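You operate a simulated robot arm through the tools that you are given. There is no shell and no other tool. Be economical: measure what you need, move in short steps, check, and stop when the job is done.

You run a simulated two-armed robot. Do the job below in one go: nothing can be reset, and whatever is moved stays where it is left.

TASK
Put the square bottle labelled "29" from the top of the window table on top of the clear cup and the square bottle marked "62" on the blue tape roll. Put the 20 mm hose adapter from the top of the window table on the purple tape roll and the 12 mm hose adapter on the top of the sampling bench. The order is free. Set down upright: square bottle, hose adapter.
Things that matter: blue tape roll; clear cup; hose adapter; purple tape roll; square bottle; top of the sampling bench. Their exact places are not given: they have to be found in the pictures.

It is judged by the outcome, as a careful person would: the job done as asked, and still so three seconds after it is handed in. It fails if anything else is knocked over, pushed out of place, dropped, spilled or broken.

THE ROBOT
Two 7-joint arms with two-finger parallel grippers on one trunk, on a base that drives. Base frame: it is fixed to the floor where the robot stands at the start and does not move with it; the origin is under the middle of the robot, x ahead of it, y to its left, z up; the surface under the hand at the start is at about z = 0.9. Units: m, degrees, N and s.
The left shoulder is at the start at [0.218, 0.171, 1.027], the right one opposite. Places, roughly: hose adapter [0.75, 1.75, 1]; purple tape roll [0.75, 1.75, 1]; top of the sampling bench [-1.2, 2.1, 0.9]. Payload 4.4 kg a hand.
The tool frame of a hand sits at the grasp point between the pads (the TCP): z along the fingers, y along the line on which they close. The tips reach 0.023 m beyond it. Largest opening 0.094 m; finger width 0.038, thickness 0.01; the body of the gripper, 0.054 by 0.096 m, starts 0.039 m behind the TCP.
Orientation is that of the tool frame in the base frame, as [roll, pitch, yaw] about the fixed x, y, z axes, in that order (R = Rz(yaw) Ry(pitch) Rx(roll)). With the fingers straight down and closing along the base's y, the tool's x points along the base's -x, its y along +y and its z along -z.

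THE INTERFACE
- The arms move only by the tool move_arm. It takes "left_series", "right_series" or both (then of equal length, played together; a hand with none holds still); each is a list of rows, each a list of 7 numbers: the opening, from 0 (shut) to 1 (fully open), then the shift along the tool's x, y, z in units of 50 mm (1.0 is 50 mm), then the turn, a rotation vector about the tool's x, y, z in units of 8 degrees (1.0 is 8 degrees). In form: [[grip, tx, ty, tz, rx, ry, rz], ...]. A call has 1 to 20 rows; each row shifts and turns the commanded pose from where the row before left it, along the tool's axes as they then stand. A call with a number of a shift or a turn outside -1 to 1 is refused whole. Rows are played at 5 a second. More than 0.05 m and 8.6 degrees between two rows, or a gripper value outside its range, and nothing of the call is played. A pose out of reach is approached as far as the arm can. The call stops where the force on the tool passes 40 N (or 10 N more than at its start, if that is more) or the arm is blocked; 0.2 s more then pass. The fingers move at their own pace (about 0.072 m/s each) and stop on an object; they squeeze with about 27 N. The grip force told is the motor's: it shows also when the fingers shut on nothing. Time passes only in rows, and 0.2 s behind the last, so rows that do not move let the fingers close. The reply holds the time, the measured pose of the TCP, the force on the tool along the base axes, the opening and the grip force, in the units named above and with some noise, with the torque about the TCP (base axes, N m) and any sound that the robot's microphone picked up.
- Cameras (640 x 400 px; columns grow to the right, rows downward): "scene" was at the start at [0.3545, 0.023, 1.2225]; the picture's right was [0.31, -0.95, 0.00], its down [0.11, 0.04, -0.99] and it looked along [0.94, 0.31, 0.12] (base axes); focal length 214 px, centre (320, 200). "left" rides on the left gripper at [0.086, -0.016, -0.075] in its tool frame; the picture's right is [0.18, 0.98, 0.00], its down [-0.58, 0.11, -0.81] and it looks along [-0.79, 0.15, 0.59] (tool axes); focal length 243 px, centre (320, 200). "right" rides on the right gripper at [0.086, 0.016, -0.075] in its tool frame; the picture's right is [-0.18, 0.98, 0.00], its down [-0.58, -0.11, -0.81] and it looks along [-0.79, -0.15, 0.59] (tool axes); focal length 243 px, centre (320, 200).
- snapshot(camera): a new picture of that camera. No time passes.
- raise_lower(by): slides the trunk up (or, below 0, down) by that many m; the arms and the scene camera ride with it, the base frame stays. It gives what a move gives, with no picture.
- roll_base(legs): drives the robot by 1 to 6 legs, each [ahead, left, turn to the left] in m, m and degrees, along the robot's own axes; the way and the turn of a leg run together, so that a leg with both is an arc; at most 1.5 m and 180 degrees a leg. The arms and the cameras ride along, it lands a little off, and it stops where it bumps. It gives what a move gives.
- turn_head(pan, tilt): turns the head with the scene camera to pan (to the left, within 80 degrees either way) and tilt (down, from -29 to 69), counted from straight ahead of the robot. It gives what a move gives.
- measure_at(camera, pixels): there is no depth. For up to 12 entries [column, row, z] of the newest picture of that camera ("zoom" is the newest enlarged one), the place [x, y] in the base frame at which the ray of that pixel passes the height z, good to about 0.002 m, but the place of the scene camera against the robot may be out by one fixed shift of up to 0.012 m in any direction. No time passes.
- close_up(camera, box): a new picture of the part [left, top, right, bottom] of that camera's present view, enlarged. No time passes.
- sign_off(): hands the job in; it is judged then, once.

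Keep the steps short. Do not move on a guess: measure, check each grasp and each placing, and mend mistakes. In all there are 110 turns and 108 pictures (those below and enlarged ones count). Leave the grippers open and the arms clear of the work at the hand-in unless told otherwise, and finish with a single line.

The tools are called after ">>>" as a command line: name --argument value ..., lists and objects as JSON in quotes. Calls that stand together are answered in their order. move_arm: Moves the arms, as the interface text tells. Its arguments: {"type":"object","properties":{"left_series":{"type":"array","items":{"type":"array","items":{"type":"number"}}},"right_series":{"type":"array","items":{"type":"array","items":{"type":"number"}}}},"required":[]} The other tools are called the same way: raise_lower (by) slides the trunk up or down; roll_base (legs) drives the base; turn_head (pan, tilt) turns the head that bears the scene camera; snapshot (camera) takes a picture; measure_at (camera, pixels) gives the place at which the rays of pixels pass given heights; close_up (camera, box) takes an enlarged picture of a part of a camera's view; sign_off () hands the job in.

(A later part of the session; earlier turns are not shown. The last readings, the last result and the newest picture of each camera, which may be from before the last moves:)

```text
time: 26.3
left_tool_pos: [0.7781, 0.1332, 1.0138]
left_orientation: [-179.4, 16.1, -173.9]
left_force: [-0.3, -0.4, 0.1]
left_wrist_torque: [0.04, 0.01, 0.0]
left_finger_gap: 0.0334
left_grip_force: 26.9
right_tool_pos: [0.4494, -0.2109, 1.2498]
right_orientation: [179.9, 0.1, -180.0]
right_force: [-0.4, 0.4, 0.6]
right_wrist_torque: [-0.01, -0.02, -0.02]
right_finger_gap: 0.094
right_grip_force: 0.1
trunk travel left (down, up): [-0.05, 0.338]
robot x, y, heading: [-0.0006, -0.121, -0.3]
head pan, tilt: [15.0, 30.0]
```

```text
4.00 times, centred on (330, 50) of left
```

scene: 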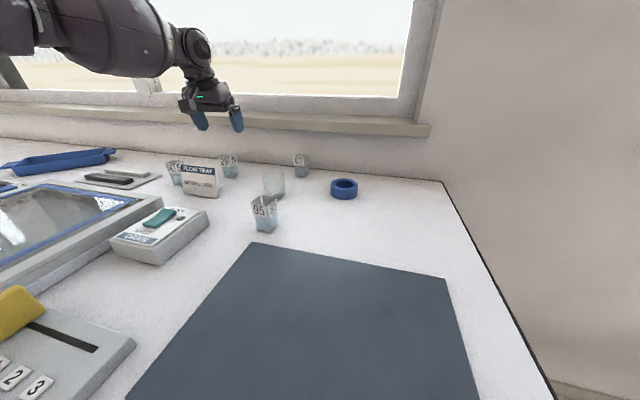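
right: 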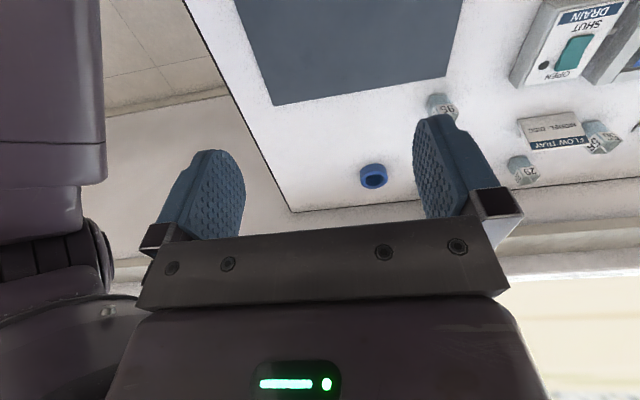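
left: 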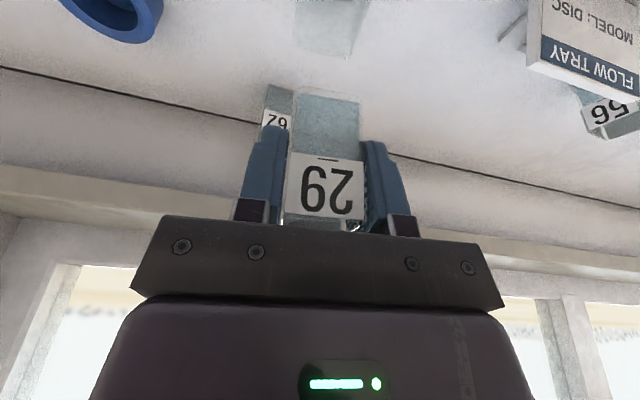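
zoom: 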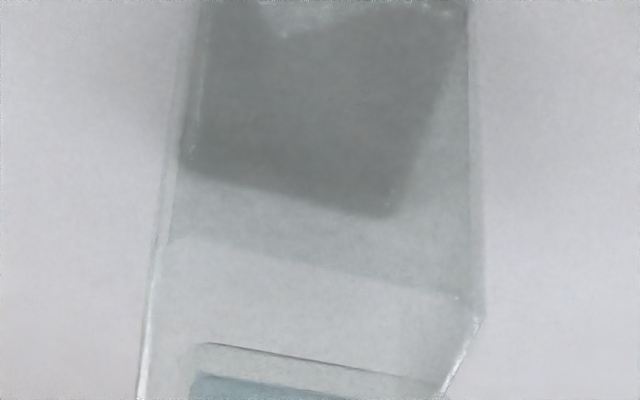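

Gap of about 10 mm, well centred. I lower by 9 mm in small steps and watch the force.

>>> move_arm --left_series '[[0, 0.0166, 0, 0.0577, 0, 0, 0], [0, 0.0166, 0, 0.0577, 0, 0, 0], [0, 0.0166, 0, 0.0577, 0, 0, 0], [0, 0, 0, 0, 0, 0, 0]]'

```text
time: 27.3
left_tool_pos: [0.7783, 0.1344, 1.0034]
left_orientation: [-179.3, 16.0, -173.9]
left_force: [0.0, 0.7, 0.2]
left_wrist_torque: [0.01, -0.01, 0.03]
left_finger_gap: 0.0336
left_grip_force: 27.0
right_tool_pos: [0.4504, -0.2113, 1.25]
right_orientation: [-180.0, 0.1, 180.0]
right_force: [-0.6, -0.2, -0.3]
right_wrist_torque: [-0.02, -0.02, 0.0]
right_finger_gap: 0.0942
right_grip_force: 0.1
trunk travel left (down, up): [-0.05, 0.338]
robot x, y, heading: [0.0017, -0.115, 0.0]
head pan, tilt: [15.0, 30.0]
```

No contact yet. Two more 2 mm steps, then again.

>>> move_arm --left_series '[[0, 0.011, 0, 0.0385, 0, 0, 0], [0, 0.011, 0, 0.0385, 0, 0, 0], [0, 0, 0, 0, 0, 0, 0]]'

>>> close_up --camera "scene" --box '[237, 125, 317, 205]'

```text
time: 28.1
left_tool_pos: [0.776, 0.1331, 1.004]
left_orientation: [-179.3, 16.3, -174.0]
left_force: [3.4, 1.3, 16.0]
left_wrist_torque: [0.15, -0.13, -0.03]
left_finger_gap: 0.0332
left_grip_force: 27.6
right_tool_pos: [0.4489, -0.2112, 1.2505]
right_orientation: [180.0, 0.1, 179.9]
right_force: [0.0, 0.2, -0.2]
right_wrist_torque: [-0.02, -0.01, 0.05]
right_finger_gap: 0.0939
right_grip_force: 0.1
trunk travel left (down, up): [-0.05, 0.338]
robot x, y, heading: [-0.0011, -0.1202, 0.0]
head pan, tilt: [15.0, 30.0]
```

```text
5.00 times, centred on (277, 165) of scene
```

zoom: 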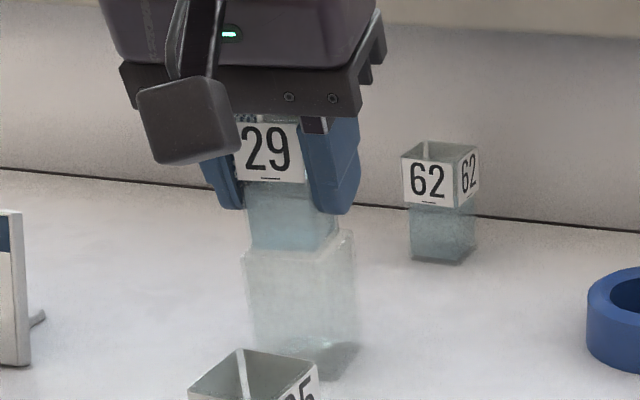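

Contact at the expected height (16 N), so the top carries load. The bottle looks ~2 mm toward +y; I lift 4 mm, shift 2 mm toward −y and lower again.

>>> move_arm --left_series '[[0, -0.022, 0, -0.077, 0, 0, 0], [0, 0, -0.045, 0, 0, 0, 0], [0, 0.011, 0, 0.0385, 0, 0, 0], [0, 0.0085, 0, 0.03, 0, 0, 0], [0, 0, 0, 0, 0, 0, 0]]'

>>> close_up --camera "scene" --box '[237, 125, 317, 205]'

>>> close_up --camera "left" --box '[250, 0, 410, 100]'

```text
time: 29.3
left_tool_pos: [0.7778, 0.1308, 1.0029]
left_orientation: [-179.4, 16.2, -173.9]
left_force: [-0.4, 4.6, 18.0]
left_wrist_torque: [0.42, 0.09, 0.0]
left_finger_gap: 0.0337
left_grip_force: 27.3
right_tool_pos: [0.4477, -0.2092, 1.2509]
right_orientation: [180.0, 0.0, 179.9]
right_force: [-0.8, -0.2, 0.5]
right_wrist_torque: [0.0, 0.01, -0.01]
right_finger_gap: 0.094
right_grip_force: 0.2
trunk travel left (down, up): [-0.05, 0.338]
robot x, y, heading: [0.0023, -0.1156, -0.2]
head pan, tilt: [15.0, 30.0]
```

```text
5.00 times, centred on (277, 165) of scene
```

zoom: 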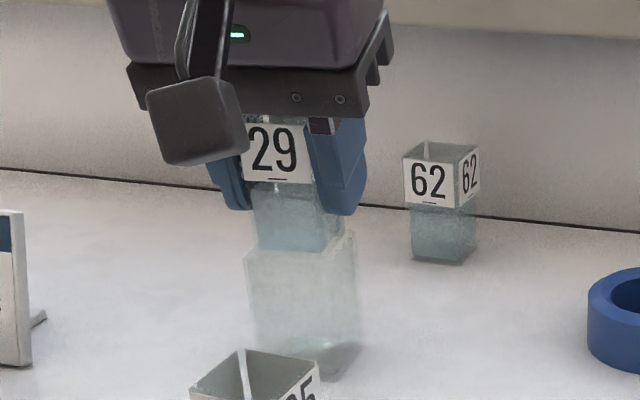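

```text
4.00 times, centred on (330, 50) of left
```

zoom: 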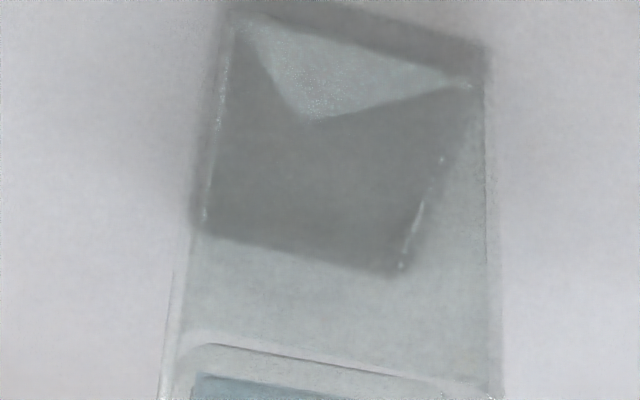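

Load is borne by one edge because the hand is rolled 0.6°. I lift 3 mm, correct the roll, shift back 1 mm and lower again.

>>> move_arm --left_series '[[0, -0.0166, 0, -0.0577, 0, 0, 0], [0, 0, 0.02, 0, 0.075, 0, 0], [0, 0.011, 0, 0.0385, 0, 0, 0], [0, 0.003, 0, 0.01, 0, 0, 0], [0, 0, 0, 0, 0, 0, 0]]'

```text
time: 30.5
left_tool_pos: [0.7768, 0.1312, 1.0023]
left_orientation: [-178.8, 16.2, -173.9]
left_force: [1.8, -1.0, 16.1]
left_wrist_torque: [0.16, 0.0, 0.0]
left_finger_gap: 0.0333
left_grip_force: 27.3
right_tool_pos: [0.4483, -0.2105, 1.2495]
right_orientation: [180.0, 0.0, -179.9]
right_force: [0.4, -0.6, -0.2]
right_wrist_torque: [-0.01, 0.0, 0.01]
right_finger_gap: 0.0941
right_grip_force: 0.1
trunk travel left (down, up): [-0.05, 0.338]
robot x, y, heading: [-0.0004, -0.118, -0.0]
head pan, tilt: [15.0, 30.0]
```

The roll went the wrong way; I reverse it by 1.2°.

>>> move_arm --left_series '[[0, -0.0166, 0, -0.0577, 0, 0, 0], [0, 0, 0, 0, -0.15, 0, 0], [0, 0.011, 0, 0.0385, 0, 0, 0], [0, 0.003, 0, 0.01, 0, 0, 0], [0, 0, 0, 0, 0, 0, 0]]'

>>> close_up --camera "left" --box '[250, 0, 410, 100]'

```text
time: 31.7
left_tool_pos: [0.7766, 0.1307, 1.0018]
left_orientation: [-180.0, 16.2, -173.9]
left_force: [-0.8, -0.1, 11.6]
left_wrist_torque: [-0.08, 0.08, -0.02]
left_finger_gap: 0.0336
left_grip_force: 26.9
right_tool_pos: [0.4478, -0.21, 1.2488]
right_orientation: [-180.0, 0.0, 180.0]
right_force: [0.8, -0.1, 0.3]
right_wrist_torque: [0.01, 0.01, -0.04]
right_finger_gap: 0.0937
right_grip_force: 0.1
trunk travel left (down, up): [-0.05, 0.338]
robot x, y, heading: [-0.0022, -0.1163, -0.4]
head pan, tilt: [15.0, 30.0]
```

```text
4.00 times, centred on (330, 50) of left
```

zoom: 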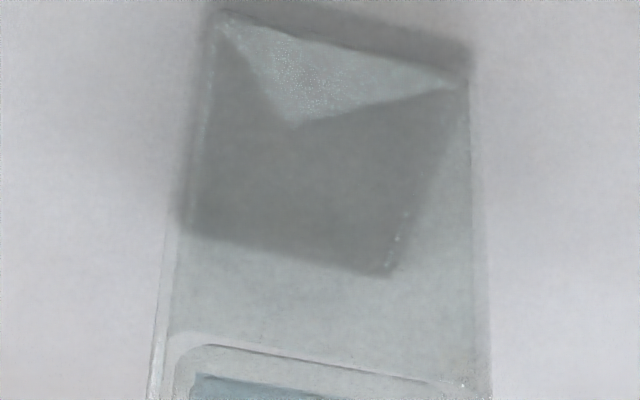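

Even load now, centred. I open, and then retract along the fingers.

>>> move_arm --left_series '[[0.3, 0, 0, 0, 0, 0, 0], [0.7, 0, 0, 0, 0, 0, 0], [1, 0, 0, 0, 0, 0, 0], [1, 0, 0, 0, 0, 0, 0], [1, 0, 0, -0.4, 0, 0, 0], [1, 0, 0, -0.8, 0, 0, 0], [1, 0, 0, -0.8, 0, 0, 0], [1, 0, 0, -0.8, 0, 0, 0]]'

>>> snapshot --camera "left"

>>> close_up --camera "scene" --box '[217, 125, 377, 225]'

```text
time: 33.5
left_tool_pos: [0.7391, 0.1254, 1.1393]
left_orientation: [-179.9, 16.1, -174.0]
left_force: [0.1, 0.1, 1.2]
left_wrist_torque: [-0.02, -0.02, -0.02]
left_finger_gap: 0.094
left_grip_force: 0.0
right_tool_pos: [0.4488, -0.2103, 1.2511]
right_orientation: [-179.9, 0.0, 180.0]
right_force: [-0.7, -1.0, -0.2]
right_wrist_torque: [-0.01, -0.03, -0.01]
right_finger_gap: 0.094
right_grip_force: 0.1
trunk travel left (down, up): [-0.05, 0.338]
robot x, y, heading: [-0.0008, -0.1174, 0.1]
head pan, tilt: [15.0, 30.0]
```

```text
66 pictures are left
```

left: 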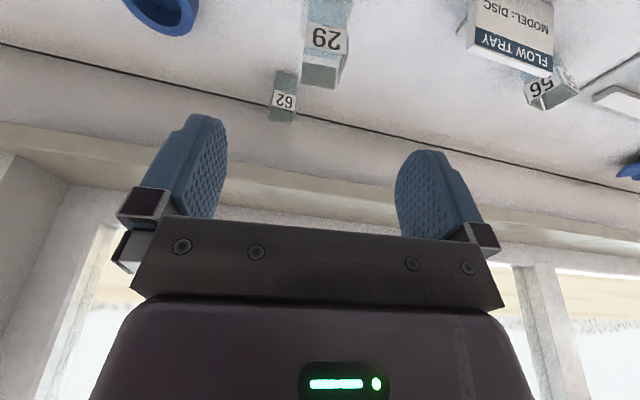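

```text
4.00 times, centred on (297, 175) of scene
```

zoom: 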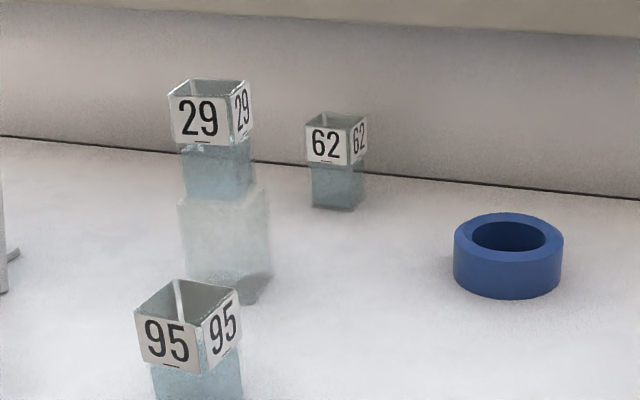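

29 stands upright on the cup. Next 62: it's close to the wall and sill, and behind 29. I triangulate the sill's lower front edge using both cameras first.

>>> close_up --camera "left" --box '[200, 40, 420, 240]'

>>> snapshot --camera "scene"

```text
2.00 times, centred on (310, 140) of left
```

zoom: 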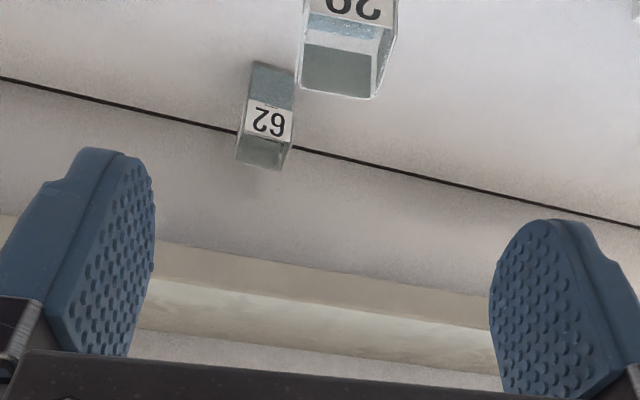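

```text
63 pictures are left
```

scene: 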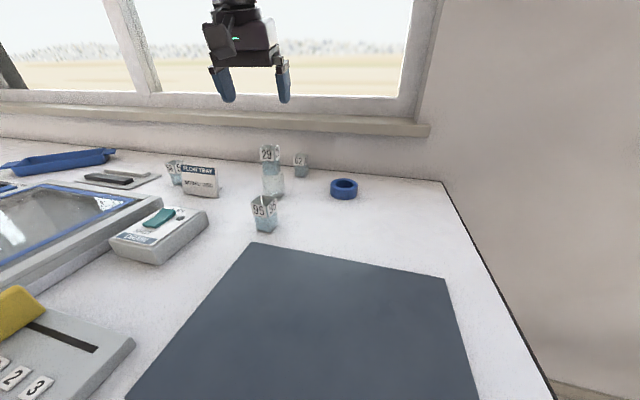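

>>> measure_at --camera "zoom" --pixels '[[300, 263, 1.0], [300, 263, 1.05], [300, 300, 1.05], [300, 300, 1.08], [270, 128, 0.9], [255, 62, 0.9], [293, 68, 0.9], [235, 165, 0.96], [283, 170, 0.96], [400, 4, 1.023], [375, 98, 1.023], [302, 87, 1.023]]'

>>> measure_at --camera "scene" --pixels '[[300, 130, 1.0], [300, 130, 1.05], [300, 117, 1.05], [300, 117, 1.08], [300, 167, 0.9]]'

```text
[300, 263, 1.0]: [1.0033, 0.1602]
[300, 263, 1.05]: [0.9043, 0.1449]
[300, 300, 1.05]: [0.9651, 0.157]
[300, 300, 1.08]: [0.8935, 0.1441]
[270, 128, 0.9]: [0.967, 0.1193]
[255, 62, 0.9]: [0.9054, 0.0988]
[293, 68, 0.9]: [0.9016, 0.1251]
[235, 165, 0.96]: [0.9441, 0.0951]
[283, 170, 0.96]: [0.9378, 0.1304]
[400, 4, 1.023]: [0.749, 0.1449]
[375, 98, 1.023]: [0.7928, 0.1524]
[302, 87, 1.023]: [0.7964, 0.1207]
```

```text
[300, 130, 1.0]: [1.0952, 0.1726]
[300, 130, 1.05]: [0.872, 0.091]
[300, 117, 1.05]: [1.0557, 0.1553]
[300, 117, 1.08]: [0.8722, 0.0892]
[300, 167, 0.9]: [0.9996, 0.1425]
```

The sill's front edge is at about x≈0.92–0.94, z≈1.034, so for 62 I'll need about a 30° lean. Before that, I inspect the blue roll from more steeply above (does it have a through hole?).

>>> move_arm --left_series '[[1, 0.2, -0.85, 0, 0, 0, 0], [1, 0.1, -0.85, 0, 0, 0, 0], [1, 0, -0.85, 0, 0, 0, 0], [1, 0, -0.85, 0, 0, 0, 0], [1, 0, 0, 0, 0, 1, 0], [1, 0, 0, 0, 0, 1, 0], [1, 0, 0, 0, 0, 1, 0], [1, 0, 0, 0, 0, 1, 0], [1, 0, 0, 0, 0, 0, 0]]'

>>> snapshot --camera "left"

```text
time: 35.5
left_tool_pos: [0.7179, 0.0971, 1.1339]
left_orientation: [180.0, -12.0, -173.9]
left_force: [0.3, -0.1, 0.1]
left_wrist_torque: [0.01, -0.02, 0.01]
left_finger_gap: 0.0941
left_grip_force: 0.1
left hand out of reach, approached as far as the arm can: row 2, 3, 4, 5, 6, 7, 8
right_tool_pos: [0.4495, -0.2096, 1.2496]
right_orientation: [-180.0, 0.0, 180.0]
right_force: [0.1, 0.7, 0.4]
right_wrist_torque: [-0.02, -0.01, 0.0]
right_finger_gap: 0.094
right_grip_force: 0.1
trunk travel left (down, up): [-0.05, 0.338]
robot x, y, heading: [-0.0018, -0.1168, -0.0]
head pan, tilt: [15.0, 30.0]
```

```text
62 pictures are left
```

left: 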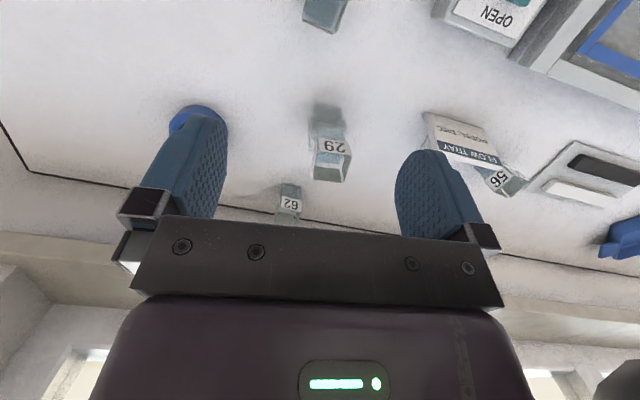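

The left arm doesn't reach farther right from here. I drive 0.10 m more to the right (hand is above all objects) and look at the roll.

>>> roll_base --legs '[[0, -0.1, 0]]'

>>> snapshot --camera "left"

```text
time: 37.0
left_tool_pos: [0.7182, -0.0032, 1.1339]
left_orientation: [-179.9, -12.0, -173.8]
left_force: [-0.7, -0.3, -0.1]
left_wrist_torque: [0.03, -0.02, -0.01]
left_finger_gap: 0.0943
left_grip_force: 0.0
right_tool_pos: [0.4501, -0.3114, 1.249]
right_orientation: [-180.0, 0.0, -179.9]
right_force: [1.2, 0.2, 0.5]
right_wrist_torque: [0.0, -0.03, -0.02]
right_finger_gap: 0.0939
right_grip_force: 0.1
trunk travel left (down, up): [-0.05, 0.338]
robot x, y, heading: [0.0008, -0.2203, 0.2]
head pan, tilt: [15.0, 30.0]
```

```text
61 pictures are left
```

left: 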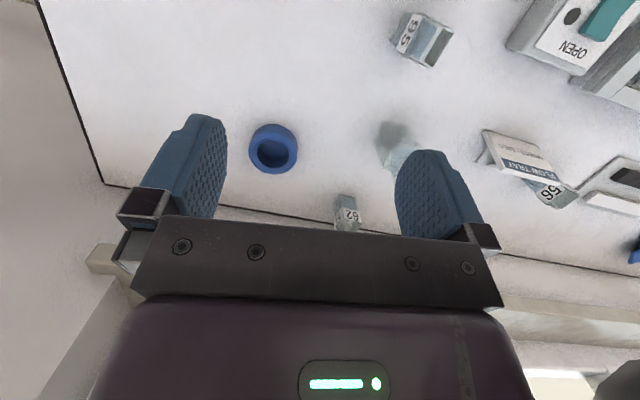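

>>> close_up --camera "left" --box '[232, 110, 312, 185]'

```text
5.33 times, centred on (272, 148) of left
```

zoom: 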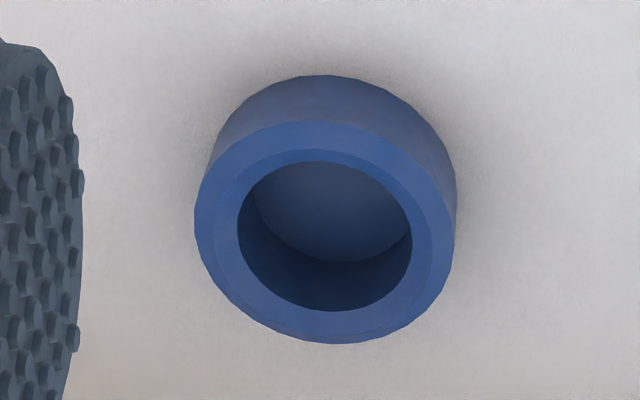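

The roll has a floor inside its ring. I measure ring outer, inner diameters (top z≈0.93) and the floor.

>>> measure_at --camera "zoom" --pixels '[[195, 230, 0.93], [455, 225, 0.93], [320, 122, 0.93], [325, 343, 0.93], [238, 235, 0.93], [412, 235, 0.93], [320, 162, 0.93], [325, 311, 0.93], [345, 262, 0.9], [345, 262, 0.905], [345, 262, 0.91], [318, 75, 0.9]]'

```text
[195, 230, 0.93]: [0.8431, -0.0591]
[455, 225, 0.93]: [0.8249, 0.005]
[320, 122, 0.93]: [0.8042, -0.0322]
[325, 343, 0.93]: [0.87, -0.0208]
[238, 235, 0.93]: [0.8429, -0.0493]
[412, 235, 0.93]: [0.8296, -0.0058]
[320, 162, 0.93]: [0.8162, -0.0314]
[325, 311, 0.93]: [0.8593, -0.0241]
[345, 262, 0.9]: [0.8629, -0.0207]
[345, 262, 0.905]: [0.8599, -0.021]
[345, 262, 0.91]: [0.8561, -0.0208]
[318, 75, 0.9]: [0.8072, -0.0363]
```

>>> close_up --camera "left" --box '[480, 200, 640, 360]'

>>> close_up --camera "left" --box '[60, 180, 220, 300]'

```text
2.50 times, centred on (560, 280) of left
```

zoom: 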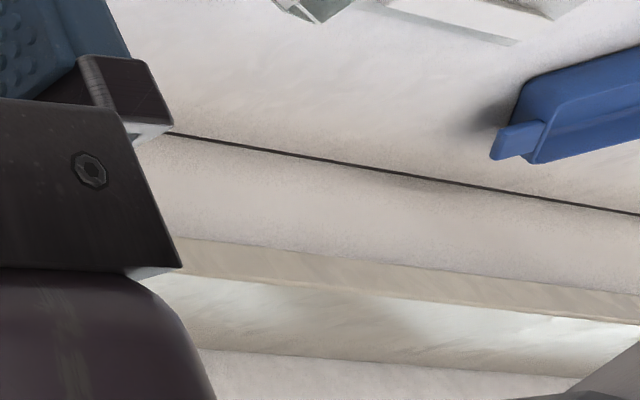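

```text
3.33 times, centred on (140, 240) of left
```

zoom: 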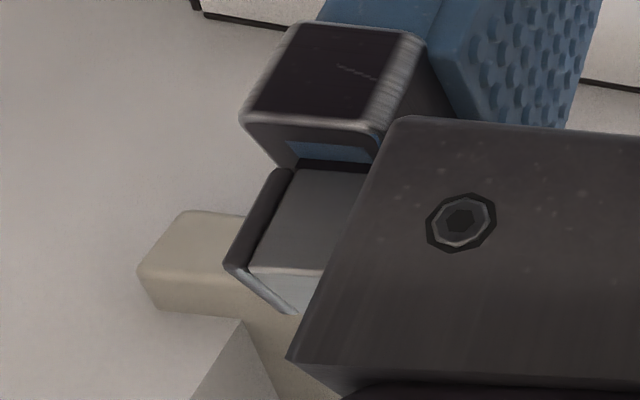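

>>> measure_at --camera "left" --pixels '[[592, 307.2, 1.0], [592, 307.2, 1.05], [592, 319, 1.05], [592, 319, 1.08], [592, 270, 0.9], [99.5, 243.6, 1.0], [99.5, 243.6, 1.05], [85.4, 261, 1.05], [85.4, 261, 1.08]]'

```text
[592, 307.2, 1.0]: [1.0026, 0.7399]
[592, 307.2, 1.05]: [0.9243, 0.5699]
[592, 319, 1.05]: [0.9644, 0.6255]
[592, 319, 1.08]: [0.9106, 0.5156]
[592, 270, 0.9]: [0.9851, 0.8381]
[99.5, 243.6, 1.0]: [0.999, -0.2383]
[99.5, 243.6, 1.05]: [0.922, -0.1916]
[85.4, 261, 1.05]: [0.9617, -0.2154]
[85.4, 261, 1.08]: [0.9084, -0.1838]
```

The sill's front is more like x≈0.955, z≥1.03, so a 24° lean suffices. I lean the hand and move back/left to view 62.

>>> move_arm --left_series '[[1, 0.6, 0, 0, 0, -1, 0], [1, 0.6, 0, 0, 0, -1, 0], [1, 0, 0, 0, 0, 0, -0.5]]'

>>> snapshot --camera "left"

```text
time: 37.8
left_tool_pos: [0.6591, -0.0087, 1.1436]
left_orientation: [-179.8, 4.0, -169.9]
left_force: [1.1, 0.4, 1.1]
left_wrist_torque: [0.0, 0.0, -0.01]
left_finger_gap: 0.0939
left_grip_force: 0.0
right_tool_pos: [0.4521, -0.3113, 1.2488]
right_orientation: [-180.0, -0.2, -180.0]
right_force: [0.0, -0.3, 0.6]
right_wrist_torque: [0.01, 0.01, 0.03]
right_finger_gap: 0.0938
right_grip_force: 0.1
trunk travel left (down, up): [-0.05, 0.338]
robot x, y, heading: [0.0008, -0.2205, 0.2]
head pan, tilt: [15.0, 30.0]
```

```text
57 pictures are left
```

left: 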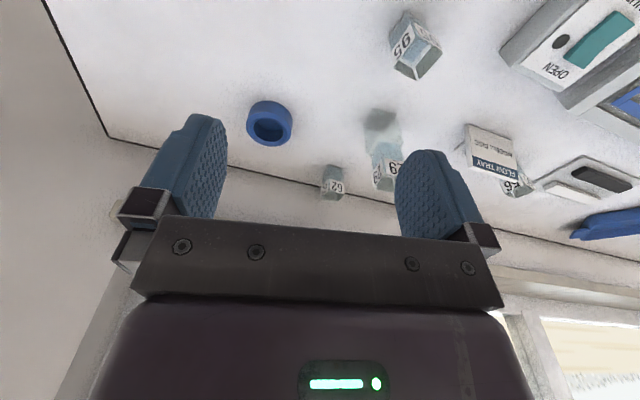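

>>> close_up --camera "left" --box '[300, 150, 364, 210]'

```text
6.67 times, centred on (332, 180) of left
```

zoom: 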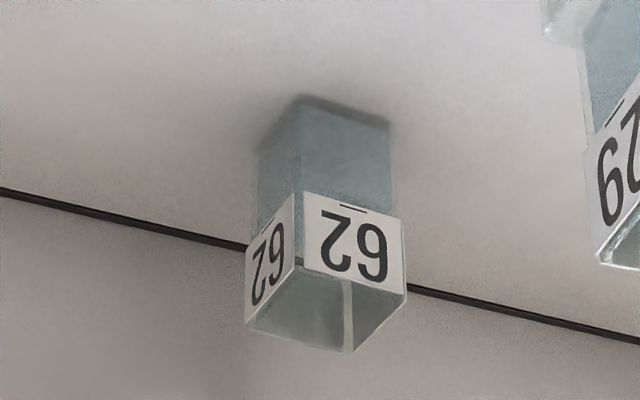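

>>> measure_at --camera "zoom" --pixels '[[301, 98, 0.9], [388, 123, 0.9], [257, 150, 0.9], [303, 264, 0.96], [406, 291, 0.96], [247, 322, 0.96], [352, 352, 0.96], [330, 229, 0.9], [600, 265, 1.02]]'

```text
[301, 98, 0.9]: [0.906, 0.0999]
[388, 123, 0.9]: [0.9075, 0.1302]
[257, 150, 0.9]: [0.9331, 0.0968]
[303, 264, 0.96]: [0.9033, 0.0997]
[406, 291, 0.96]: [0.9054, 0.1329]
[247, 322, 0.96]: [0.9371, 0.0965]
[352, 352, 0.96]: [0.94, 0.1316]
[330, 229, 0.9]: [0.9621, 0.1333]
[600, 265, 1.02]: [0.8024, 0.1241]
```

62: centre (0.921, 0.115), yaw −4°. Plan: hand yaw +4°, lean 20°, hover at (0.89, 0.1145, 1.07), well above 29.

>>> move_arm --left_series '[[1, 0, 0, 0, 0, 0, 0.75], [1, 0, 0, 0, 0, -1, 0], [1, 0, 0, 0, 0, -1, 0], [1, -0.665, 0.357, 0.503, 0, 0, 0], [1, -0.665, 0.357, 0.503, 0, 0, 0], [1, -0.665, 0.357, 0.503, 0, 0, 0], [1, -0.665, 0.357, 0.503, 0, 0, 0], [1, -0.665, 0.357, 0.503, 0, 0, 0], [1, -0.665, 0.357, 0.503, 0, 0, 0], [1, 0, 0, 0, 0, 0, 0]]'

>>> close_up --camera "scene" --box '[140, 60, 400, 220]'

>>> snapshot --camera "left"

```text
time: 40.0
left_tool_pos: [0.8898, 0.114, 1.0706]
left_orientation: [179.6, 19.9, -175.9]
left_force: [-0.3, -0.1, 0.4]
left_wrist_torque: [0.04, -0.01, 0.03]
left_finger_gap: 0.0938
left_grip_force: 0.1
right_tool_pos: [0.4483, -0.3132, 1.2507]
right_orientation: [179.9, 0.1, -179.9]
right_force: [0.0, -0.1, 0.3]
right_wrist_torque: [-0.01, 0.0, 0.0]
right_finger_gap: 0.0938
right_grip_force: 0.0
trunk travel left (down, up): [-0.05, 0.338]
robot x, y, heading: [0.0009, -0.2219, -0.1]
head pan, tilt: [15.0, 30.0]
```

```text
2.46 times, centred on (270, 140) of scene
```

zoom: 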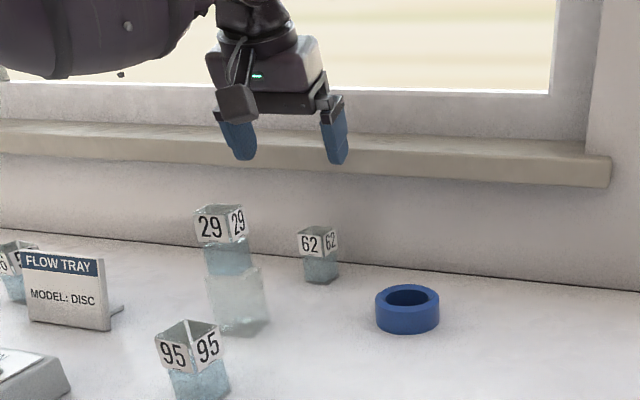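

```text
54 pictures are left
```

left: 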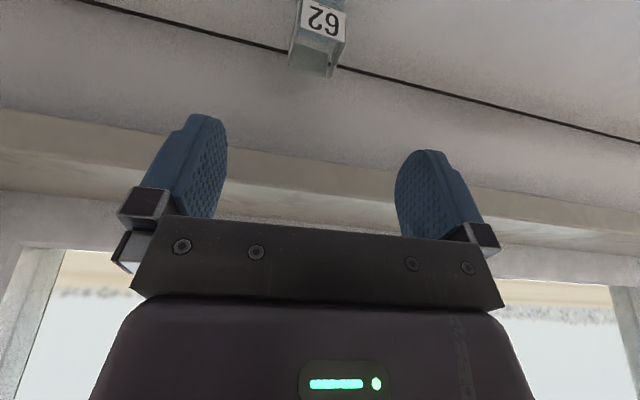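

Clear. I descend on a slanting path to (0.916, 1.01).

>>> move_arm --left_series '[[1, -0.039, 0, 0.653, 0.05, 0, 0], [1, -0.039, 0, 0.653, 0, 0, 0], [1, 0, 0, 0, 0, 0, 0]]'

>>> close_up --camera "scene" --box '[200, 80, 340, 200]'

>>> snapshot --camera "left"

```text
time: 40.8
left_tool_pos: [0.907, 0.1416, 1.0111]
left_orientation: [-179.7, 20.0, -176.0]
left_force: [0.2, -0.4, -0.2]
left_wrist_torque: [-0.02, 0.01, 0.03]
left_finger_gap: 0.094
left_grip_force: 0.1
left hand out of reach, approached as far as the arm can: row 1, 2
right_tool_pos: [0.449, -0.3117, 1.25]
right_orientation: [-180.0, 0.0, -179.9]
right_force: [-0.1, 0.8, 0.1]
right_wrist_torque: [0.02, 0.02, -0.01]
right_finger_gap: 0.0942
right_grip_force: 0.1
trunk travel left (down, up): [-0.05, 0.338]
robot x, y, heading: [0.0015, -0.2188, 0.2]
head pan, tilt: [15.0, 30.0]
```

```text
3.33 times, centred on (270, 140) of scene
```

zoom: 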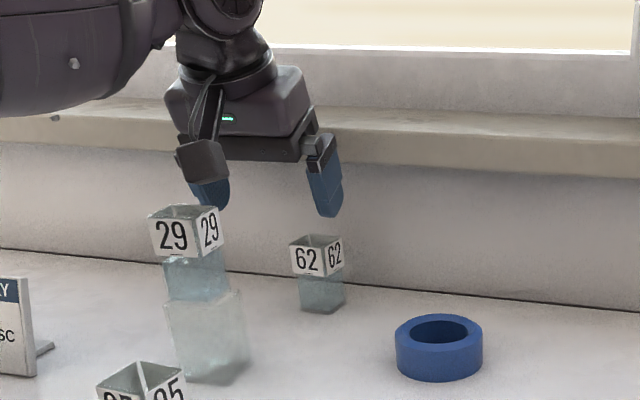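

```text
52 pictures are left
```

left: 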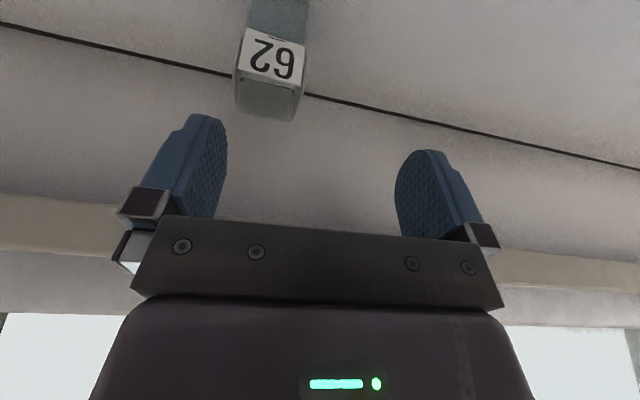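

At the edge of reach: the hand drifted sideways (no contact). I back up, raise the trunk 0.15 m (brings the shoulder level with the wrist) and drive 0.1 m left.

>>> move_arm --left_series '[[1, 0.1, -0.2, -0.85, 0, 0, 0], [1, 0.1, -0.2, -0.85, 0, 0, 0], [1, 0.5, -0.3, -0.7, 0, 0, 0], [1, 0.5, -0.3, -0.7, 0, 0, 0]]'

>>> raise_lower --by 0.15

>>> roll_base --legs '[[0, 0.1, 0]]'

```text
time: 41.8
left_tool_pos: [0.8, 0.0871, 1.1397]
left_orientation: [-179.8, 20.0, -175.8]
left_force: [-0.1, 0.5, 0.1]
left_wrist_torque: [0.01, 0.0, -0.02]
left_finger_gap: 0.0941
left_grip_force: 0.1
right_tool_pos: [0.449, -0.3116, 1.2503]
right_orientation: [180.0, 0.2, -179.8]
right_force: [-0.4, -1.0, -1.0]
right_wrist_torque: [-0.02, -0.03, -0.04]
right_finger_gap: 0.094
right_grip_force: 0.1
trunk travel left (down, up): [-0.05, 0.338]
robot x, y, heading: [0.0018, -0.2158, 0.1]
head pan, tilt: [15.0, 30.0]
```

```text
time: 43.6
left_tool_pos: [0.6621, 0.0874, 1.4841]
left_orientation: [-178.1, 38.5, -175.2]
left_force: [0.7, -0.2, -0.8]
left_wrist_torque: [0.0, 0.01, 0.02]
left_finger_gap: 0.0942
left_grip_force: 0.0
right_tool_pos: [0.4524, -0.3105, 1.3976]
right_orientation: [-180.0, -0.1, 180.0]
right_force: [0.5, 0.3, 0.0]
right_wrist_torque: [0.01, 0.01, 0.0]
right_finger_gap: 0.0942
right_grip_force: 0.0
trunk travel left (down, up): [-0.2, 0.188]
robot x, y, heading: [-0.0029, -0.2176, 0.2]
head pan, tilt: [15.0, 30.0]
```

```text
time: 45.1
left_tool_pos: [0.6606, 0.1848, 1.4864]
left_orientation: [-178.1, 38.6, -174.9]
left_force: [0.1, -0.3, 0.2]
left_wrist_torque: [0.0, 0.02, 0.0]
left_finger_gap: 0.0939
left_grip_force: 0.0
right_tool_pos: [0.4498, -0.2145, 1.399]
right_orientation: [180.0, 0.0, -179.9]
right_force: [-0.2, -0.1, -0.6]
right_wrist_torque: [-0.02, -0.03, -0.01]
right_finger_gap: 0.0939
right_grip_force: 0.0
trunk travel left (down, up): [-0.2, 0.188]
robot x, y, heading: [0.001, -0.1221, 0.3]
head pan, tilt: [15.0, 30.0]
```

The left hand moved oddly with the trunk (z 1.48, pitch 38.6). I look before going on.

>>> snapshot --camera "scene"

>>> snapshot --camera "left"

```text
51 pictures are left
```

scene: 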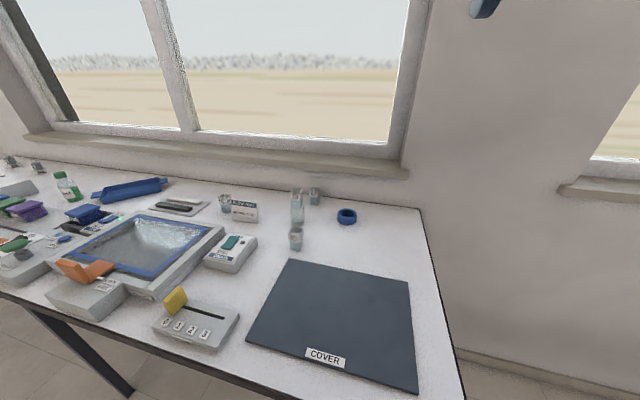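

```text
50 pictures are left
```

left: 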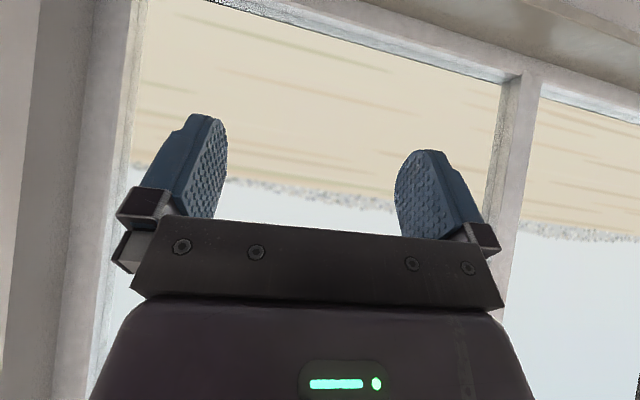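

All objects are intact. I straighten the hand and lower it to about (0.62, 0.115, 1.16).

>>> move_arm --left_series '[[1, 0, 0, 0, -0.24, 0, 0], [1, 0, 0, 0, 0, 1, 0], [1, 0, 0, 0, 0, 1, 0], [1, 0.419, -0.165, 0.708, 0, 0, 0], [1, 0.419, -0.165, 0.708, 0, 0, 0], [1, 0.419, -0.165, 0.708, 0, 0, 0], [1, 0.419, -0.165, 0.708, 0, 0, 0], [1, 0.419, -0.165, 0.708, 0, 0, 0], [1, 0.419, -0.165, 0.708, 0, 0, 0], [1, 0.419, -0.165, 0.708, 0, 0, 0], [1, 0.419, -0.165, 0.708, 0, 0, 0], [1, 0, 0, 0, 0, 0, 0]]'

>>> snapshot --camera "left"

```text
time: 47.7
left_tool_pos: [0.5863, 0.1523, 1.131]
left_orientation: [180.0, 22.6, -175.0]
left_force: [0.0, -0.7, 0.0]
left_wrist_torque: [0.02, -0.01, -0.03]
left_finger_gap: 0.094
left_grip_force: 0.1
left hand out of reach, approached as far as the arm can: row 2, 3
right_tool_pos: [0.4489, -0.214, 1.4008]
right_orientation: [-180.0, 0.0, -179.8]
right_force: [-0.6, 0.1, 1.2]
right_wrist_torque: [0.02, 0.0, 0.02]
right_finger_gap: 0.0938
right_grip_force: 0.0
trunk travel left (down, up): [-0.2, 0.188]
robot x, y, heading: [0.0024, -0.1199, -0.1]
head pan, tilt: [15.0, 30.0]
```

```text
49 pictures are left
```

left: 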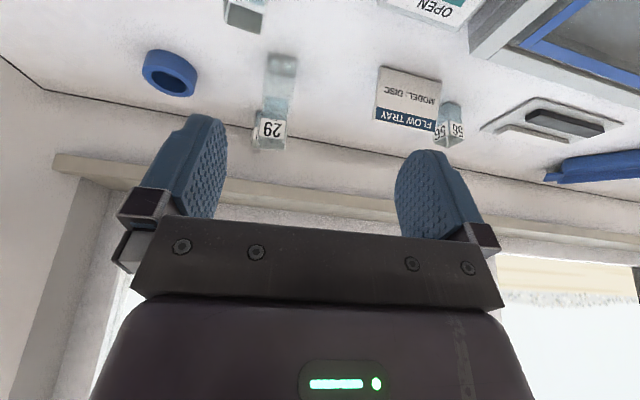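

>>> move_arm --left_series '[[1, -0.721, -0.181, 0.458, 0, 0, 0], [1, -0.721, -0.181, 0.458, 0, 0, 0], [1, -0.721, -0.181, 0.458, 0, 0, 0], [1, -0.721, -0.181, 0.458, 0, 0, 0], [1, -0.721, -0.181, 0.458, 0, 0, 0], [1, -0.721, -0.181, 0.458, 0, 0, 0], [1, -0.721, -0.181, 0.458, 0, 0, 0], [1, 0, 0, 0, 0, 0, 0]]'

>>> snapshot --camera "left"

```text
time: 49.5
left_tool_pos: [0.734, 0.2055, 1.1133]
left_orientation: [-180.0, 22.7, -174.9]
left_force: [-1.0, -0.3, 0.0]
left_wrist_torque: [0.01, 0.01, 0.0]
left_finger_gap: 0.0941
left_grip_force: 0.0
left hand out of reach, approached as far as the arm can: row 3, 4, 5, 6, 7
right_tool_pos: [0.4494, -0.2144, 1.3995]
right_orientation: [-179.9, 0.0, -179.9]
right_force: [-0.2, 0.8, 0.3]
right_wrist_torque: [0.01, 0.02, 0.0]
right_finger_gap: 0.094
right_grip_force: 0.0
trunk travel left (down, up): [-0.2, 0.188]
robot x, y, heading: [-0.0026, -0.1212, -0.1]
head pan, tilt: [15.0, 30.0]
```

```text
48 pictures are left
```

left: 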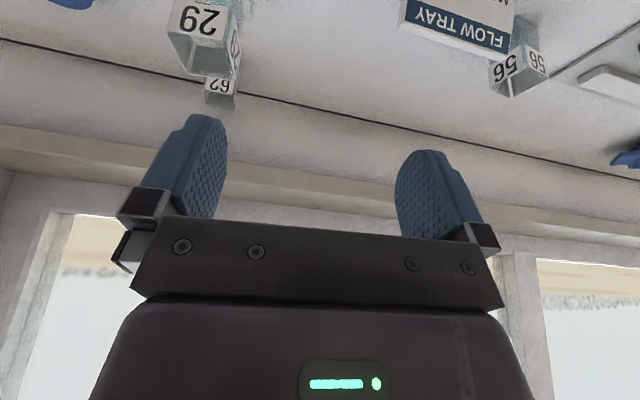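

Raising made it worse. The limit is radial/lateral, so instead I pull the hand back, restore the trunk, and turn the base about 18° right near y≈0.1, so that 62 lies 20° to the left at r≈0.93.

>>> move_arm --left_series '[[1, 0.6, 0, -0.7, 0, 0, 0], [1, 0.6, 0, -0.7, 0, 0, 0], [1, 0.6, 0, -0.7, 0, 0, 0], [1, 0.6, 0, -0.7, 0, 0, 0], [1, 0.3, 0, -0.7, 0, 0, 0], [1, 0, 0, -0.7, 0, 0, 0]]'

>>> raise_lower --by -0.15

>>> roll_base --legs '[[-0.03, 0, 0], [0, 0.21, 0], [0, 0, -18]]'

>>> turn_head --pan 25 --tilt 30

>>> snapshot --camera "scene"

>>> snapshot --camera "left"

```text
time: 50.9
left_tool_pos: [0.5239, 0.1881, 1.2565]
left_orientation: [-179.9, 22.6, -175.1]
left_force: [1.1, -0.7, -0.4]
left_wrist_torque: [0.0, -0.01, 0.01]
left_finger_gap: 0.0943
left_grip_force: 0.0
right_tool_pos: [0.4498, -0.2148, 1.3997]
right_orientation: [-180.0, 0.0, -180.0]
right_force: [-0.3, -0.1, 0.3]
right_wrist_torque: [-0.01, -0.01, -0.03]
right_finger_gap: 0.094
right_grip_force: 0.1
trunk travel left (down, up): [-0.2, 0.188]
robot x, y, heading: [0.0009, -0.1245, -0.2]
head pan, tilt: [15.0, 30.0]
```

```text
time: 52.6
left_tool_pos: [0.5255, 0.1869, 1.1052]
left_orientation: [180.0, 22.9, -174.9]
left_force: [-1.2, 0.1, 0.4]
left_wrist_torque: [0.01, 0.0, -0.02]
left_finger_gap: 0.0941
left_grip_force: 0.1
right_tool_pos: [0.4482, -0.2138, 1.2503]
right_orientation: [180.0, 0.2, -179.8]
right_force: [0.6, 0.2, 0.5]
right_wrist_torque: [-0.04, -0.02, 0.0]
right_finger_gap: 0.0939
right_grip_force: 0.1
trunk travel left (down, up): [-0.05, 0.338]
robot x, y, heading: [-0.0039, -0.1198, -0.2]
head pan, tilt: [15.0, 30.0]
```

```text
time: 56.7
left_tool_pos: [0.5554, 0.221, 1.1051]
left_orientation: [178.7, 22.4, 167.0]
left_force: [-0.1, -0.8, 0.1]
left_wrist_torque: [0.0, 0.01, 0.01]
left_finger_gap: 0.0942
left_grip_force: 0.1
right_tool_pos: [0.3575, -0.1388, 1.2514]
right_orientation: [179.7, 0.3, 162.5]
right_force: [-0.2, -0.2, 0.4]
right_wrist_torque: [0.02, 0.03, 0.04]
right_finger_gap: 0.0939
right_grip_force: 0.0
trunk travel left (down, up): [-0.05, 0.338]
robot x, y, heading: [-0.033, 0.0887, -17.5]
head pan, tilt: [15.0, 30.0]
stopped in leg 3: the robot was blocked; the commanded pose is now the measured one
```

```text
time: 57.4
left_tool_pos: [0.5537, 0.2211, 1.1083]
left_orientation: [179.0, 22.7, 166.8]
left_force: [0.3, 0.5, -0.1]
left_wrist_torque: [0.0, -0.01, -0.02]
left_finger_gap: 0.0941
left_grip_force: 0.1
right_tool_pos: [0.3538, -0.1372, 1.2536]
right_orientation: [179.6, 0.6, 162.3]
right_force: [-0.2, 0.2, -0.1]
right_wrist_torque: [-0.04, 0.0, 0.04]
right_finger_gap: 0.094
right_grip_force: 0.1
trunk travel left (down, up): [-0.05, 0.338]
robot x, y, heading: [-0.034, 0.0845, -17.8]
head pan, tilt: [25.0, 30.0]
```

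```text
47 pictures are left
```

scene: 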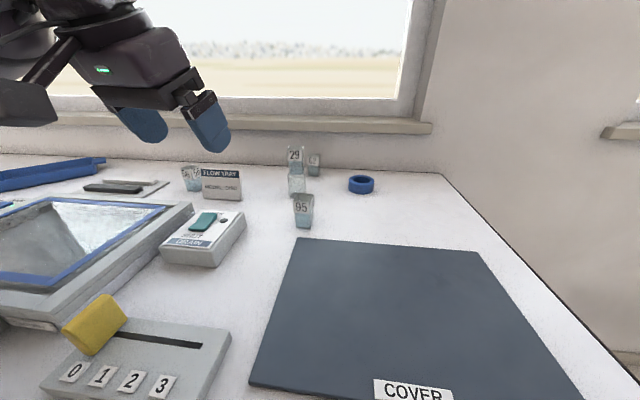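

```text
46 pictures are left
```

left: 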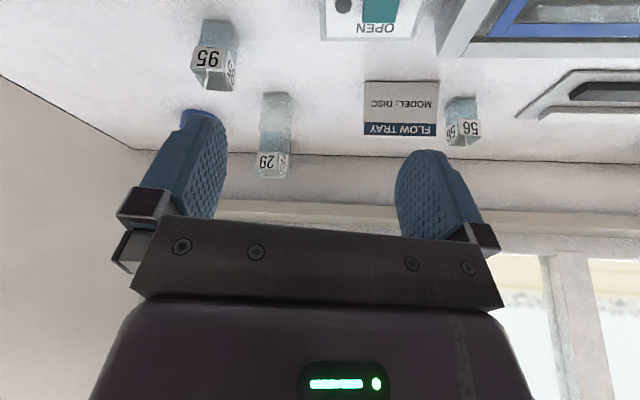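

The base touched the table softly at 17.5° and nothing moved. 62 is now ~20° left at r≈0.955. I turn the hand to yaw +4° and go to (0.84, 0.09, 1.12), above everything.

>>> move_arm --left_series '[[1, 0, 0, 0, -0.15, 0, -0.66], [1, 0, 0, 0, -0.277, 0, -0.66], [1, 0, 0, 0, -0.277, 0, -0.66], [1, -0.742, -0.43, 0.273, 0, 0, 0], [1, -0.742, -0.43, 0.273, 0, 0, 0], [1, -0.742, -0.43, 0.273, 0, 0, 0], [1, -0.742, -0.43, 0.273, 0, 0, 0], [1, -0.742, -0.43, 0.273, 0, 0, 0], [1, -0.742, -0.43, 0.273, 0, 0, 0], [1, -0.742, -0.43, 0.273, 0, 0, 0], [1, 0, 0, 0, 0, 0, 0]]'

```text
time: 59.8
left_tool_pos: [0.8475, 0.0909, 1.1123]
left_orientation: [-179.9, 22.1, -175.8]
left_force: [-0.3, 0.0, 0.6]
left_wrist_torque: [0.05, -0.01, 0.01]
left_finger_gap: 0.0937
left_grip_force: 0.0
right_tool_pos: [0.365, -0.1366, 1.2512]
right_orientation: [180.0, 0.1, 162.4]
right_force: [0.1, 0.6, 1.2]
right_wrist_torque: [-0.01, -0.02, -0.03]
right_finger_gap: 0.0942
right_grip_force: 0.0
trunk travel left (down, up): [-0.05, 0.338]
robot x, y, heading: [-0.0367, 0.0916, -17.7]
head pan, tilt: [25.0, 30.0]
```

>>> move_arm --left_series '[[1, -0.26, 0.2, 0.667, 0, 0, 0], [1, -0.26, 0.2, 0.667, 0, 0, 0], [1, 0, 0, 0, 0, 0, 0]]'

```text
time: 60.6
left_tool_pos: [0.8952, 0.1156, 1.0599]
left_orientation: [-179.8, 22.3, -175.9]
left_force: [-0.1, 0.4, 0.0]
left_wrist_torque: [0.04, 0.0, 0.04]
left_finger_gap: 0.0941
left_grip_force: 0.0
right_tool_pos: [0.3639, -0.1363, 1.2509]
right_orientation: [179.9, 0.2, 162.2]
right_force: [-0.3, 0.3, -0.3]
right_wrist_torque: [-0.04, 0.02, 0.0]
right_finger_gap: 0.094
right_grip_force: 0.1
trunk travel left (down, up): [-0.05, 0.338]
robot x, y, heading: [-0.0334, 0.0906, -17.8]
head pan, tilt: [25.0, 30.0]
```

No limit hit. I go on to (0.916, 0.115, 1.01).

>>> move_arm --left_series '[[1, -0.01, 0, 0.36, 0, 0, 0], [1, 0, 0, 0.36, 0, 0, 0], [1, 0, 0, 0.36, 0, 0, 0], [1, 0, 0, 0, 0, 0, 0]]'

>>> snapshot --camera "left"

>>> close_up --camera "scene" --box '[220, 80, 380, 200]'

```text
time: 61.6
left_tool_pos: [0.9168, 0.131, 1.0189]
left_orientation: [-179.9, 22.2, -175.9]
left_force: [-0.2, 0.4, 0.7]
left_wrist_torque: [0.02, -0.01, 0.0]
left_finger_gap: 0.094
left_grip_force: 0.1
left hand out of reach, approached as far as the arm can: row 1, 2, 3
right_tool_pos: [0.3664, -0.1368, 1.2501]
right_orientation: [179.9, 0.1, 162.2]
right_force: [0.2, 0.6, -0.2]
right_wrist_torque: [-0.03, 0.03, -0.03]
right_finger_gap: 0.0939
right_grip_force: 0.0
trunk travel left (down, up): [-0.05, 0.338]
robot x, y, heading: [-0.0332, 0.0879, -17.8]
head pan, tilt: [25.0, 30.0]
```

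```text
45 pictures are left
```

left: 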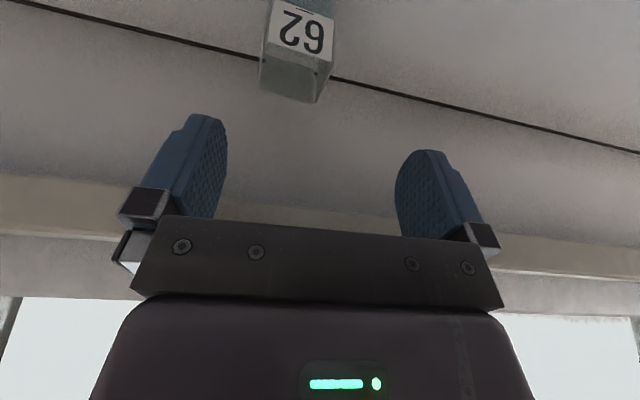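

```text
3.33 times, centred on (300, 140) of scene
```

zoom: 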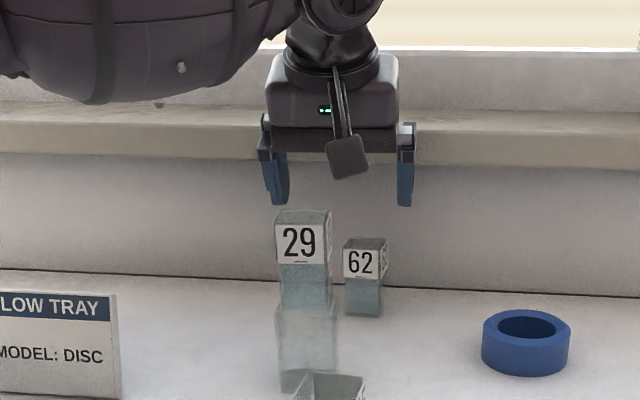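

Same limit. The successful grasp of 29 was at ~26° to the left and r≈0.96, so I back the hand up and shift the base 0.12 m in −y to get 62 to ~27°.

>>> move_arm --left_series '[[1, 0, -0.2, -0.9, 0, 0, 0], [1, 0.3, -0.2, -0.9, 0, 0, 0], [1, 0.6, 0, -0.5, 0, 0, 0]]'

>>> roll_base --legs '[[0.036, -0.114, 0]]'

```text
time: 62.4
left_tool_pos: [0.8312, 0.098, 1.1112]
left_orientation: [-179.8, 22.2, -175.8]
left_force: [0.3, 0.4, 0.8]
left_wrist_torque: [0.0, -0.02, 0.03]
left_finger_gap: 0.0939
left_grip_force: 0.0
right_tool_pos: [0.3642, -0.1367, 1.251]
right_orientation: [179.9, 0.2, 162.1]
right_force: [-0.2, 1.9, 0.5]
right_wrist_torque: [-0.03, -0.03, 0.0]
right_finger_gap: 0.0941
right_grip_force: 0.0
trunk travel left (down, up): [-0.05, 0.338]
robot x, y, heading: [-0.0332, 0.0894, -18.0]
head pan, tilt: [25.0, 30.0]
```

```text
time: 64.1
left_tool_pos: [0.8329, -0.0175, 1.1098]
left_orientation: [-180.0, 22.2, -175.8]
left_force: [0.6, 0.5, -0.8]
left_wrist_torque: [0.03, 0.02, -0.02]
left_finger_gap: 0.0943
left_grip_force: 0.0
right_tool_pos: [0.3671, -0.2546, 1.2507]
right_orientation: [179.9, 0.1, 162.4]
right_force: [0.4, -0.6, -0.3]
right_wrist_torque: [0.0, -0.04, -0.03]
right_finger_gap: 0.094
right_grip_force: 0.1
trunk travel left (down, up): [-0.05, 0.338]
robot x, y, heading: [-0.0302, -0.0292, -17.7]
head pan, tilt: [25.0, 30.0]
```

>>> move_arm --left_series '[[1, 0, 0, 0, 0, 0.5, 0], [1, -0.254, 0.638, 0.293, 0, 0, 0], [1, -0.254, 0.638, 0.293, 0, 0, 0], [1, -0.254, 0.638, 0.293, 0, 0, 0], [1, -0.254, 0.638, 0.293, 0, 0, 0], [1, 0, 0, 0, 0, 0, 0]]'

>>> move_arm --left_series '[[1, -0.043, 0, 0.645, 0, 0, 0], [1, 0, 0, 0, 0, 0, 0]]'

```text
time: 65.5
left_tool_pos: [0.8906, 0.1169, 1.0692]
left_orientation: [-179.8, 18.2, -175.8]
left_force: [0.3, 0.1, 0.4]
left_wrist_torque: [0.0, 0.03, 0.05]
left_finger_gap: 0.0939
left_grip_force: 0.0
right_tool_pos: [0.3672, -0.2548, 1.2496]
right_orientation: [179.9, 0.1, 162.4]
right_force: [0.3, 0.2, -0.4]
right_wrist_torque: [-0.02, -0.02, 0.0]
right_finger_gap: 0.0941
right_grip_force: 0.0
trunk travel left (down, up): [-0.05, 0.338]
robot x, y, heading: [-0.0338, -0.028, -17.6]
head pan, tilt: [25.0, 30.0]
```

```text
time: 66.1
left_tool_pos: [0.9035, 0.1159, 1.042]
left_orientation: [-179.8, 18.2, -175.8]
left_force: [-0.2, 0.1, 1.0]
left_wrist_torque: [-0.02, 0.03, 0.03]
left_finger_gap: 0.0939
left_grip_force: 0.1
right_tool_pos: [0.3651, -0.2539, 1.2509]
right_orientation: [179.9, 0.1, 162.4]
right_force: [-0.1, 0.2, 0.3]
right_wrist_torque: [-0.02, -0.02, 0.03]
right_finger_gap: 0.0941
right_grip_force: 0.1
trunk travel left (down, up): [-0.05, 0.338]
robot x, y, heading: [-0.0362, -0.0259, -17.5]
head pan, tilt: [25.0, 30.0]
```

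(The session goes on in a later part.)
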